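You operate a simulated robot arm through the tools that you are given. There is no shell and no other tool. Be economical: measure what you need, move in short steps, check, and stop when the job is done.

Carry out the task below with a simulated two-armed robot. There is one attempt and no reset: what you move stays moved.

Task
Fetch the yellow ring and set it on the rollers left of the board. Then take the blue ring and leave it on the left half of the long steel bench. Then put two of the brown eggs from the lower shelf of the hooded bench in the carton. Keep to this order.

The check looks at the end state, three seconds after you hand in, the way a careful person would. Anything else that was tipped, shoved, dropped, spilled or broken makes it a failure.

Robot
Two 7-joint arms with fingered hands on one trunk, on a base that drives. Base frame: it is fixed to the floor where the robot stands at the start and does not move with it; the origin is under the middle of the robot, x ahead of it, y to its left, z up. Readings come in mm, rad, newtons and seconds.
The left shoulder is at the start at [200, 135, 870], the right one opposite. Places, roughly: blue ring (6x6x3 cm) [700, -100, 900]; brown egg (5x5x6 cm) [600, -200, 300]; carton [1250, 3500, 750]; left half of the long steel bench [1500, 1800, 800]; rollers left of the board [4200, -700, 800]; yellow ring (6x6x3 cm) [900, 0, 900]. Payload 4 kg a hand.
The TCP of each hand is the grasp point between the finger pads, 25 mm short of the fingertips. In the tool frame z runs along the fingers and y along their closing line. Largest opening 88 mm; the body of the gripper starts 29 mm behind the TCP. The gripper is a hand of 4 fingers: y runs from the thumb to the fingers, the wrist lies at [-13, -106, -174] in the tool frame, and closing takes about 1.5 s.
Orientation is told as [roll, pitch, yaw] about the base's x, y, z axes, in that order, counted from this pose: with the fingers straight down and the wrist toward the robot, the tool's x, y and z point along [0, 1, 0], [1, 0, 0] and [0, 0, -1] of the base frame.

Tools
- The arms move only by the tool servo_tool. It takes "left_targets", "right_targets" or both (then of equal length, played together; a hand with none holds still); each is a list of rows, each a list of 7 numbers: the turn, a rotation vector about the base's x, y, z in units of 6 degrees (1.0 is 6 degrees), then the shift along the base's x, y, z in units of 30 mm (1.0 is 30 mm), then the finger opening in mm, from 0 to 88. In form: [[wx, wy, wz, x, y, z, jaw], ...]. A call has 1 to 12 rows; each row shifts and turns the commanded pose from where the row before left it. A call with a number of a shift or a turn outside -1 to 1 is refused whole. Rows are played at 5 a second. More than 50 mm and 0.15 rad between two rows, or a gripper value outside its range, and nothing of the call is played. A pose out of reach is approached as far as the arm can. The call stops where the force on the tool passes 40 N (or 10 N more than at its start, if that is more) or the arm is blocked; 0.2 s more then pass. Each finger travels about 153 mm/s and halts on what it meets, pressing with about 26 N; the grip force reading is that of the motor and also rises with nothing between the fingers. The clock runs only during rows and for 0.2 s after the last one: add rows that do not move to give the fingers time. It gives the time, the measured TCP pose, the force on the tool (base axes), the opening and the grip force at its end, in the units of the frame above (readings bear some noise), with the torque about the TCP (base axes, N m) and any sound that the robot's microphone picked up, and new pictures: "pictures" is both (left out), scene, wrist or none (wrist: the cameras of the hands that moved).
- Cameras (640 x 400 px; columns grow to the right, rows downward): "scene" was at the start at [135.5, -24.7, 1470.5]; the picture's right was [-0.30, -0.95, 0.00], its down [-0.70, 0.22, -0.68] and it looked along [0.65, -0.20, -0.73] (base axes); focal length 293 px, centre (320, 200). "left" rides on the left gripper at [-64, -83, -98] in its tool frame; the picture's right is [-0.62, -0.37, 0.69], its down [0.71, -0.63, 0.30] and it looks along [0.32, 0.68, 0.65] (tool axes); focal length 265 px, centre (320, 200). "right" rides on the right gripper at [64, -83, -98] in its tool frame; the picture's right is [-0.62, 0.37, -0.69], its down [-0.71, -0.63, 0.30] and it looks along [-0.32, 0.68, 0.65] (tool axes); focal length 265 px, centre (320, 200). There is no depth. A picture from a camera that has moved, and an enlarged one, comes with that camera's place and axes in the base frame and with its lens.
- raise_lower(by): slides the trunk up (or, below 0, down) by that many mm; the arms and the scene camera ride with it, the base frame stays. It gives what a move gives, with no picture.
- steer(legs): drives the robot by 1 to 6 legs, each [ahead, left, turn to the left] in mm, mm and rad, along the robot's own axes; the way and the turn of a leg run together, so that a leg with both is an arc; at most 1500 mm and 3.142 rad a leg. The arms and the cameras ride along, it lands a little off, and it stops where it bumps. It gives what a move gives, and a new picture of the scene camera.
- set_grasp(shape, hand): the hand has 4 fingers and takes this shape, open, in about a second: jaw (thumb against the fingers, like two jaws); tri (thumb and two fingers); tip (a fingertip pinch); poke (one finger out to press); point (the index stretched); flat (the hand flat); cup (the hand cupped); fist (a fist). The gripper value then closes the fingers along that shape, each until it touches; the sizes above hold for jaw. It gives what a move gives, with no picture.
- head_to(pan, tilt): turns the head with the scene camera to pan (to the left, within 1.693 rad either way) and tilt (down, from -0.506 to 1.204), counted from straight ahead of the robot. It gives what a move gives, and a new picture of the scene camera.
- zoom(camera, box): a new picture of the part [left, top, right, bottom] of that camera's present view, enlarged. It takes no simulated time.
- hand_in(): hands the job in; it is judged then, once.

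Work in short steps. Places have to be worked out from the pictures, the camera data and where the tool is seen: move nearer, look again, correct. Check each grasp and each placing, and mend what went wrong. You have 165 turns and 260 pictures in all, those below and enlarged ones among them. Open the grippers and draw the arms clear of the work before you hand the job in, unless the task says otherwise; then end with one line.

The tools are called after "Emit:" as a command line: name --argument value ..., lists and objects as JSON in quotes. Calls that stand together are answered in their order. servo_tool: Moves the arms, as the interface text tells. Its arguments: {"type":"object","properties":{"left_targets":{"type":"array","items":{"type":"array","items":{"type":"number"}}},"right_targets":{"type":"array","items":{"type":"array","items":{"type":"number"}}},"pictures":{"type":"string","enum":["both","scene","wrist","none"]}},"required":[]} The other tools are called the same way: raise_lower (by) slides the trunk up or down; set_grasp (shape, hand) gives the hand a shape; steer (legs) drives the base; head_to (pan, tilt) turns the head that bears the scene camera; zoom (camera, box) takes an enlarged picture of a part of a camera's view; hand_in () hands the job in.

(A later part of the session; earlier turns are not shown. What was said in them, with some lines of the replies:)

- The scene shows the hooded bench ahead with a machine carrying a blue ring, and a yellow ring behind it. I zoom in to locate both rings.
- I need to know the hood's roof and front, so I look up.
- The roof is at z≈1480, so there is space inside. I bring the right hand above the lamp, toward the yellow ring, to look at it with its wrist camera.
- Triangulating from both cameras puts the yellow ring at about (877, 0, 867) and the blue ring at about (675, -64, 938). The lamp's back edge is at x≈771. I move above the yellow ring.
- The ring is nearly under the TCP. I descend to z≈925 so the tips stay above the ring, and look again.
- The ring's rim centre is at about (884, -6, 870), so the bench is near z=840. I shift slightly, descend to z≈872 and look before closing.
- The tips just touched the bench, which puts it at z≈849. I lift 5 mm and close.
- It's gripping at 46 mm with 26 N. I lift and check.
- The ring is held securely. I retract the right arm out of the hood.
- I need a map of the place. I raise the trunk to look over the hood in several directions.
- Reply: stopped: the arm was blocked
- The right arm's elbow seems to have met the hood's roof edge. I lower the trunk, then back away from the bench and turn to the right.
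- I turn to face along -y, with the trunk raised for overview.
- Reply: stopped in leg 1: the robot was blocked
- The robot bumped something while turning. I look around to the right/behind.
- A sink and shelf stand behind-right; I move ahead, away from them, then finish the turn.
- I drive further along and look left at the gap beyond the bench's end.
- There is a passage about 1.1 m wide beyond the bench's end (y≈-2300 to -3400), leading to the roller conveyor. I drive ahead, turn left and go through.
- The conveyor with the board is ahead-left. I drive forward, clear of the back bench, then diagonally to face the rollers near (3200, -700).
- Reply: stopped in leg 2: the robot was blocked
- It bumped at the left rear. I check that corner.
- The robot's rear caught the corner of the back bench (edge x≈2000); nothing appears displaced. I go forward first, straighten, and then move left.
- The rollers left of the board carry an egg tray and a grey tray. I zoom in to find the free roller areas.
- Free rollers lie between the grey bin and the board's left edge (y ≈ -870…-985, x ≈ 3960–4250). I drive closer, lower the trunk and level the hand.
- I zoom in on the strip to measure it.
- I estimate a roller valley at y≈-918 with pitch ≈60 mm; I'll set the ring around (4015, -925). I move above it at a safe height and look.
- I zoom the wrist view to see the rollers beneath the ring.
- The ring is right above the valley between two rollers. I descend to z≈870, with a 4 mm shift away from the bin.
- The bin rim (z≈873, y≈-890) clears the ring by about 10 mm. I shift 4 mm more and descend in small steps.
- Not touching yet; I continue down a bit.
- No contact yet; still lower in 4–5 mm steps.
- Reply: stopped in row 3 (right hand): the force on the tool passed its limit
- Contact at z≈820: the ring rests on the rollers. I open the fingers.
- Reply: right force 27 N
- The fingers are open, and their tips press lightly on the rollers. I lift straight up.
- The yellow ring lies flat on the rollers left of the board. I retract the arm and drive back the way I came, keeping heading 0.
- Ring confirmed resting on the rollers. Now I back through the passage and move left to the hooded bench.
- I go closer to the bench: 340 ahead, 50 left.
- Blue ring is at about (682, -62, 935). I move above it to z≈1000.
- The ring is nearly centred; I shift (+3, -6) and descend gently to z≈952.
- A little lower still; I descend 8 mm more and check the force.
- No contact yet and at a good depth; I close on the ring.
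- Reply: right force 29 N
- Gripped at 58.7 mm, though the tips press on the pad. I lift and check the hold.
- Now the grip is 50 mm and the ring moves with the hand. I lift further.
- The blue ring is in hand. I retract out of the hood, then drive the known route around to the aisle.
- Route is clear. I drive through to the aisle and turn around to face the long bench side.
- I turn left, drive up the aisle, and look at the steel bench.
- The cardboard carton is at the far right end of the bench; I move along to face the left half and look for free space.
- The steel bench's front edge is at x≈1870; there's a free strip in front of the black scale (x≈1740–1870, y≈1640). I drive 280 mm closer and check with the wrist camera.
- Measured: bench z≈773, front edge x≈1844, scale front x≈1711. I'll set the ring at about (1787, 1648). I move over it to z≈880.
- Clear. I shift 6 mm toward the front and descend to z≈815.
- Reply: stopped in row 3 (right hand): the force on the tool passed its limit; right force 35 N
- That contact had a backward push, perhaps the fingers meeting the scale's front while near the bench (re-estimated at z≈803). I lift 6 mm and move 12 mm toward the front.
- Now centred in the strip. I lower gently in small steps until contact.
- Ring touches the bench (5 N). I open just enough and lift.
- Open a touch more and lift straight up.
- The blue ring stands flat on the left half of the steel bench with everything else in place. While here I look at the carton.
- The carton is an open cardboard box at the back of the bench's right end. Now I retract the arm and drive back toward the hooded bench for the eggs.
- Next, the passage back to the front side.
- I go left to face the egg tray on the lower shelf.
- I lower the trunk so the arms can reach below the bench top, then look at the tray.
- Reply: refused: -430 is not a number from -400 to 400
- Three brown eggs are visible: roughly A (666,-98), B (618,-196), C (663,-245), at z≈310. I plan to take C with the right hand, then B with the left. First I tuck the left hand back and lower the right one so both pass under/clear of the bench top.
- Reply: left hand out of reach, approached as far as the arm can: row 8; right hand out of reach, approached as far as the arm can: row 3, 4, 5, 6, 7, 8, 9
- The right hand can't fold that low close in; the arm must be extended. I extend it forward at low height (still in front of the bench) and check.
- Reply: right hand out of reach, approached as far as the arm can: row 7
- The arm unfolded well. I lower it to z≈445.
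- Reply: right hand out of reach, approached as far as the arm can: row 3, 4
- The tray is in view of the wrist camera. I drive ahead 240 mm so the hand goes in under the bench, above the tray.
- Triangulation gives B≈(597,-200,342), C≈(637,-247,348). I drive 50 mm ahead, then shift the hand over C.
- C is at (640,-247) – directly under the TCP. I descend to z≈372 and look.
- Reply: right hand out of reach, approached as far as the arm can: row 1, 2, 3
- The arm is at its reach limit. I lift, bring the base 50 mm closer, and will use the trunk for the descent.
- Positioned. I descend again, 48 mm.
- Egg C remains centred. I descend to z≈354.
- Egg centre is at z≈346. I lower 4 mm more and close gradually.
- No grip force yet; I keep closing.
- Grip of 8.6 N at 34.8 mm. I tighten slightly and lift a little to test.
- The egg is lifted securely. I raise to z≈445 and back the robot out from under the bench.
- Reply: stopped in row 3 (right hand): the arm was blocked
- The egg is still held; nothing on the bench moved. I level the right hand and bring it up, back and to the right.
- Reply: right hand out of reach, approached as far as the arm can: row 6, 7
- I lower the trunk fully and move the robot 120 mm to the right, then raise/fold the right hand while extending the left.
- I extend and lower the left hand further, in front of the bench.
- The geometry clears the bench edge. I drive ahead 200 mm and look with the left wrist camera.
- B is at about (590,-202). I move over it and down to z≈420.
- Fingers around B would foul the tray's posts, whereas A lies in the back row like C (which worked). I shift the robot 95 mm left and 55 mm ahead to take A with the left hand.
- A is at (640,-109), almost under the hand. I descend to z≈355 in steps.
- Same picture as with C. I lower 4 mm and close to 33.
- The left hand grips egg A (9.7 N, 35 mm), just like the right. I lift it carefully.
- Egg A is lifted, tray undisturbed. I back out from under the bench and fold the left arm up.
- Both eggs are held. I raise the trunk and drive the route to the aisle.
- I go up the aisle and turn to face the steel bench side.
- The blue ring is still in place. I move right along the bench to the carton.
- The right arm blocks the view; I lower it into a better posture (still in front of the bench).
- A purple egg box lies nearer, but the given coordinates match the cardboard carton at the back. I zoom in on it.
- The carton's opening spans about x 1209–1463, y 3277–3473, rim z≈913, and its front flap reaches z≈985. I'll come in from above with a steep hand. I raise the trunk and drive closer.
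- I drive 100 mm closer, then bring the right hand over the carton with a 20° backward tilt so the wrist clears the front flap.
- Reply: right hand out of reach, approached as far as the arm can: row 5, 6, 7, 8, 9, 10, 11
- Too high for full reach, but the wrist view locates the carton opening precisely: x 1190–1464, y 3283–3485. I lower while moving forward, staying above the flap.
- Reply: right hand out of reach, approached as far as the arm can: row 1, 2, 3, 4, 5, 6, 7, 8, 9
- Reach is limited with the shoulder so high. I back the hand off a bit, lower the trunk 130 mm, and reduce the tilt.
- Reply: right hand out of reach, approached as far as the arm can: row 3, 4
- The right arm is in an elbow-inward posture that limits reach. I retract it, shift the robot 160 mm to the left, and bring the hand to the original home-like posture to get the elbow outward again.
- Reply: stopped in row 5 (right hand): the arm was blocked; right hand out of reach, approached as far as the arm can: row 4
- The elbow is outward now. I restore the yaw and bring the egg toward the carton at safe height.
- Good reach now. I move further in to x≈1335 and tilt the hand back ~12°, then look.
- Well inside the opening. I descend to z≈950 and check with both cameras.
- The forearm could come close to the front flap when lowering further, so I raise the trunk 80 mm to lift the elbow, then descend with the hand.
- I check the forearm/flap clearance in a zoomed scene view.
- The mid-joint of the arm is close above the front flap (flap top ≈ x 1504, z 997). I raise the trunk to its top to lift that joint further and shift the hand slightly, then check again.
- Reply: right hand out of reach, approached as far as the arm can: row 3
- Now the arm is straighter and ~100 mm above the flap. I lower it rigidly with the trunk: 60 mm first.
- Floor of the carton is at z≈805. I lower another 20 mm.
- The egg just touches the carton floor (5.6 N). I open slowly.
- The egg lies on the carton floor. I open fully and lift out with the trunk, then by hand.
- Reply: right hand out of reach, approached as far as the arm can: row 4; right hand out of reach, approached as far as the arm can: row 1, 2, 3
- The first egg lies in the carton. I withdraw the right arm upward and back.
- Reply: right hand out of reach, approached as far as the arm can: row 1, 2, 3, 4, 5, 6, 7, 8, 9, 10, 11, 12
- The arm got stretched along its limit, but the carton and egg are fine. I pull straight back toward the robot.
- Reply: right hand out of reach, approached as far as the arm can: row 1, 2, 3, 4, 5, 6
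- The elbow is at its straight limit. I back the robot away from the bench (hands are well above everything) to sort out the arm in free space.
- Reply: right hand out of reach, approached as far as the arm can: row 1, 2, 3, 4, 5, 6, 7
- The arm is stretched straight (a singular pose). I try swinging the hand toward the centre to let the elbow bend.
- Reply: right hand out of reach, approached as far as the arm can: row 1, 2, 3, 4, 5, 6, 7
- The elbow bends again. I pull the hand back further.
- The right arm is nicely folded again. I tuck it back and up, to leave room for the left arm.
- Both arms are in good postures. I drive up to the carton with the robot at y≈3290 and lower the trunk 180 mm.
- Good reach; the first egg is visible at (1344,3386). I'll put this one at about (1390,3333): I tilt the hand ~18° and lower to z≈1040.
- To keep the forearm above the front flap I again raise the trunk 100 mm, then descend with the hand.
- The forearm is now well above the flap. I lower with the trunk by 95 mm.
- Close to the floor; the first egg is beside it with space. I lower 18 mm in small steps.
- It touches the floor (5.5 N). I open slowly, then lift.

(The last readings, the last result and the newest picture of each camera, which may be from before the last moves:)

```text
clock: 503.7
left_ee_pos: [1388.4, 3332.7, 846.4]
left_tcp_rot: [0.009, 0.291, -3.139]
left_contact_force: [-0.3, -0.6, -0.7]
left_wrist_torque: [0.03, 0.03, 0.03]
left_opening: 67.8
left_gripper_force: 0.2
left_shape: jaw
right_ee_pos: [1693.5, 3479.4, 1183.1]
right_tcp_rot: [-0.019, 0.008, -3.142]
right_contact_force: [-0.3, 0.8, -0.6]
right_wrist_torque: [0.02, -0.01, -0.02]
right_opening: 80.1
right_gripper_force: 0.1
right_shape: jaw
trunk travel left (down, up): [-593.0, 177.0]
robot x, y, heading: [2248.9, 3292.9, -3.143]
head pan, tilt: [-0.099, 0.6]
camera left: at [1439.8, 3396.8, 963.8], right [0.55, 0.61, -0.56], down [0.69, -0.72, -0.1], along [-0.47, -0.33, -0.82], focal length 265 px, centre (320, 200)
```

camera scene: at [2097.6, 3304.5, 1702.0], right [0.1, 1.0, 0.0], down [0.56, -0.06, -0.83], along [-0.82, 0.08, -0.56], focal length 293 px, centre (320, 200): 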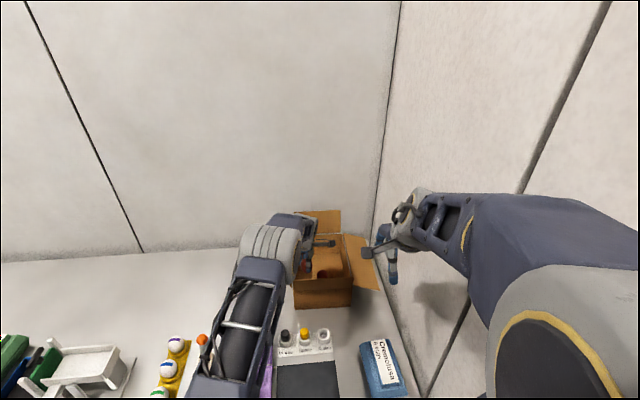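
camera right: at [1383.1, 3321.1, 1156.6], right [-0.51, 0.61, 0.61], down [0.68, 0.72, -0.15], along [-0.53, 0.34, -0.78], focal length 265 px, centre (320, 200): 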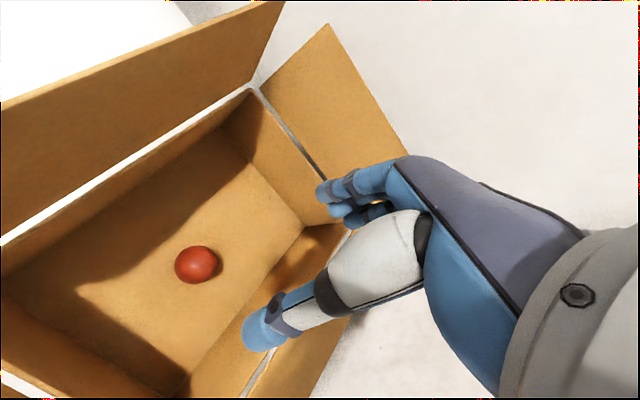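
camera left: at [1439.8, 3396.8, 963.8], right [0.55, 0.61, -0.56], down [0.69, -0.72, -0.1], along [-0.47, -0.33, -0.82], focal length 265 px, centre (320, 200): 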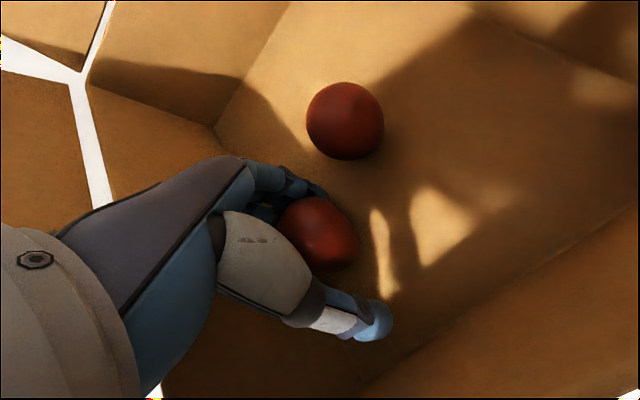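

Released. I lift out rigidly with the trunk (170 mm), straight up.

Emit:
servo_tool --left_targets '[[0, 0, 0, 0, 0, 0, 76], [0, 0, 0, 0, 0, 0, 76], [0, 0, 0, 0, 0, 0.3, 76], [0, 0, 0, 0, 0, 0.5, 76]]' --pictures "none"

Emit:
raise_lower --by 170

Emit:
servo_tool --left_targets '[[0, 0, 0, 0, 0, 0, 80]]'

```text
clock: 504.7
left_ee_pos: [1389.4, 3331.8, 870.3]
left_tcp_rot: [0.009, 0.291, -3.14]
left_contact_force: [-0.2, -0.3, -0.5]
left_wrist_torque: [0.03, -0.02, 0.02]
left_opening: 75.9
left_gripper_force: 0.1
left_shape: jaw
right_ee_pos: [1692.2, 3480.4, 1182.9]
right_tcp_rot: [-0.019, 0.008, -3.143]
right_contact_force: [0.6, 0.2, -0.6]
right_wrist_torque: [-0.01, -0.01, 0.01]
right_opening: 79.5
right_gripper_force: 0.1
right_shape: jaw
trunk travel left (down, up): [-593.0, 177.0]
robot x, y, heading: [2247.6, 3298.8, -3.142]
head pan, tilt: [-0.099, 0.6]
```

```text
clock: 506.6
left_ee_pos: [1389.7, 3332.6, 1039.6]
left_tcp_rot: [0.009, 0.291, -3.137]
left_contact_force: [0.3, 0.1, 0.7]
left_wrist_torque: [0.01, 0.01, 0.0]
left_opening: 75.9
left_gripper_force: 0.1
left_shape: jaw
right_ee_pos: [1691.9, 3480.1, 1353.8]
right_tcp_rot: [-0.02, 0.009, -3.142]
right_contact_force: [0.1, -1.3, 0.2]
right_wrist_torque: [0.02, 0.01, -0.01]
right_opening: 79.8
right_gripper_force: 0.0
right_shape: jaw
trunk travel left (down, up): [-763.0, 7.0]
robot x, y, heading: [2247.1, 3297.5, -3.14]
head pan, tilt: [-0.099, 0.6]
```

```text
clock: 507.0
left_ee_pos: [1389.4, 3332.2, 1040.5]
left_tcp_rot: [0.014, 0.29, -3.138]
left_contact_force: [0.3, -0.5, -0.2]
left_wrist_torque: [0.02, 0.01, -0.02]
left_opening: 79.9
left_gripper_force: 0.1
left_shape: jaw
right_ee_pos: [1692.8, 3480.0, 1354.2]
right_tcp_rot: [-0.019, 0.009, -3.141]
right_contact_force: [-0.4, -0.1, 0.9]
right_wrist_torque: [-0.01, 0.01, 0.01]
right_opening: 79.7
right_gripper_force: 0.0
right_shape: jaw
trunk travel left (down, up): [-763.0, 7.0]
robot x, y, heading: [2246.0, 3298.5, -3.145]
head pan, tilt: [-0.099, 0.6]
camera scene: at [2097.6, 3304.5, 1777.0], right [0.1, 1.0, 0.0], down [0.56, -0.06, -0.83], along [-0.82, 0.08, -0.57], focal length 293 px, centre (320, 200)
camera left: at [1439.7, 3396.5, 1157.5], right [0.55, 0.61, -0.56], down [0.69, -0.72, -0.1], along [-0.47, -0.33, -0.82], focal length 265 px, centre (320, 200)
```

scene: 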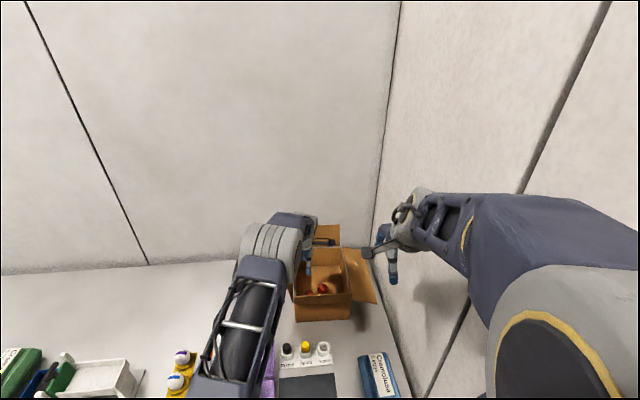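
left: 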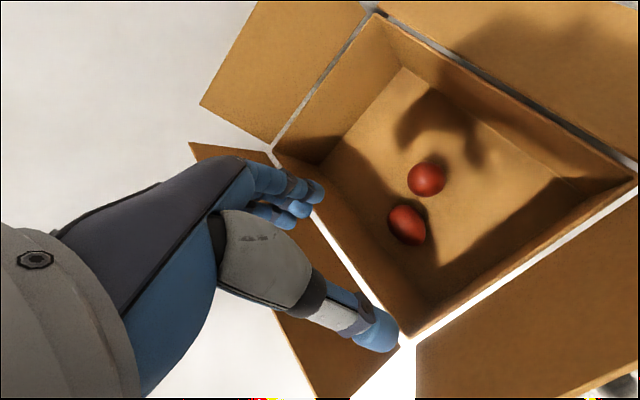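

Both eggs lie in the carton. I raise the left hand above the flaps and back the robot away.

Emit:
servo_tool --left_targets '[[0, 0, 0, 0, 0, 1, 80], [0, 0, 0, 0, 0, 1, 80], [0, 0, 0, 0, 0, 1, 80], [0, 0, 0, 0, 0, 0.7, 80], [0, 0, 0, 0, 0, 0, 80]]' --pictures "wrist"

```text
clock: 508.2
left_ee_pos: [1389.6, 3331.4, 1151.7]
left_tcp_rot: [0.011, 0.292, -3.14]
left_contact_force: [0.4, 0.1, 0.7]
left_wrist_torque: [-0.03, 0.0, -0.01]
left_opening: 80.1
left_gripper_force: 0.1
left_shape: jaw
right_ee_pos: [1692.3, 3480.1, 1353.0]
right_tcp_rot: [-0.019, 0.009, -3.141]
right_contact_force: [-0.6, 0.6, 0.4]
right_wrist_torque: [-0.01, 0.0, -0.03]
right_opening: 80.2
right_gripper_force: 0.0
right_shape: jaw
trunk travel left (down, up): [-763.0, 7.0]
robot x, y, heading: [2244.1, 3298.4, -3.143]
head pan, tilt: [-0.099, 0.6]
camera left: at [1439.3, 3396.3, 1268.7], right [0.55, 0.61, -0.56], down [0.69, -0.72, -0.1], along [-0.47, -0.33, -0.82], focal length 265 px, centre (320, 200)
```

left: 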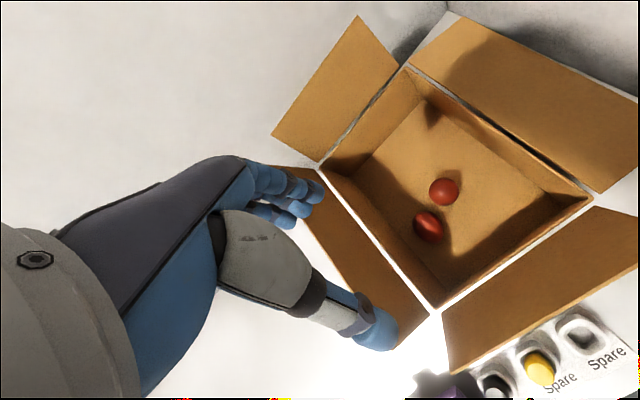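

Clear above the flaps. I back away and check the bench.

Emit:
steer --legs '[[-350, 150, 0], [-250, 0, 0]]'

Emit:
zoom --camera "scene" --box '[120, 120, 440, 320]'

```text
clock: 512.0
left_ee_pos: [1987.0, 3182.8, 1150.6]
left_tcp_rot: [0.01, 0.29, -3.138]
left_contact_force: [0.2, 1.1, 0.0]
left_wrist_torque: [-0.03, 0.01, -0.01]
left_opening: 79.8
left_gripper_force: 0.0
left_shape: jaw
right_ee_pos: [2290.9, 3330.8, 1353.3]
right_tcp_rot: [-0.017, 0.009, -3.143]
right_contact_force: [1.0, 1.2, -0.1]
right_wrist_torque: [0.01, 0.02, 0.0]
right_opening: 80.0
right_gripper_force: 0.1
right_shape: jaw
trunk travel left (down, up): [-763.0, 7.0]
robot x, y, heading: [2845.7, 3145.5, -3.144]
head pan, tilt: [-0.099, 0.6]
camera scene: at [2696.0, 3155.4, 1777.0], right [0.1, 1.0, 0.0], down [0.56, -0.06, -0.82], along [-0.82, 0.08, -0.57], focal length 293 px, centre (320, 200)
```

scene: 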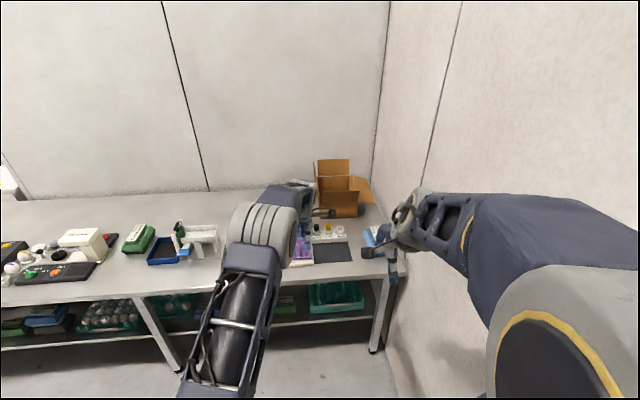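

```text
2.00 times, centred on (280, 220) of scene
camera zoom: at [2696.0, 3155.4, 1777.0], right [0.1, 1.0, 0.0], down [0.56, -0.06, -0.82], along [-0.82, 0.08, -0.57], focal length 587 px, centre (400, 160)
```

zoom: 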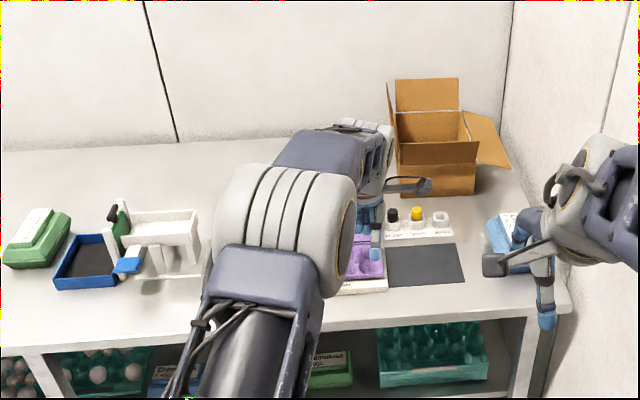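

Everything is in place: the yellow ring is on the rollers, the blue ring is on the steel bench, both eggs are in the carton, and the hands are open and clear. I hand in.

Emit:
hand_in

```text
The job is handed in.
```

I did the three steps in order and handed the job in. The yellow ring is on the rollers left of the board, the blue ring is on the left half of the long steel bench, and two brown eggs are in the cardboard carton. The robot bumped furniture or its own arms a few times on the way, but I saw nothing displaced.
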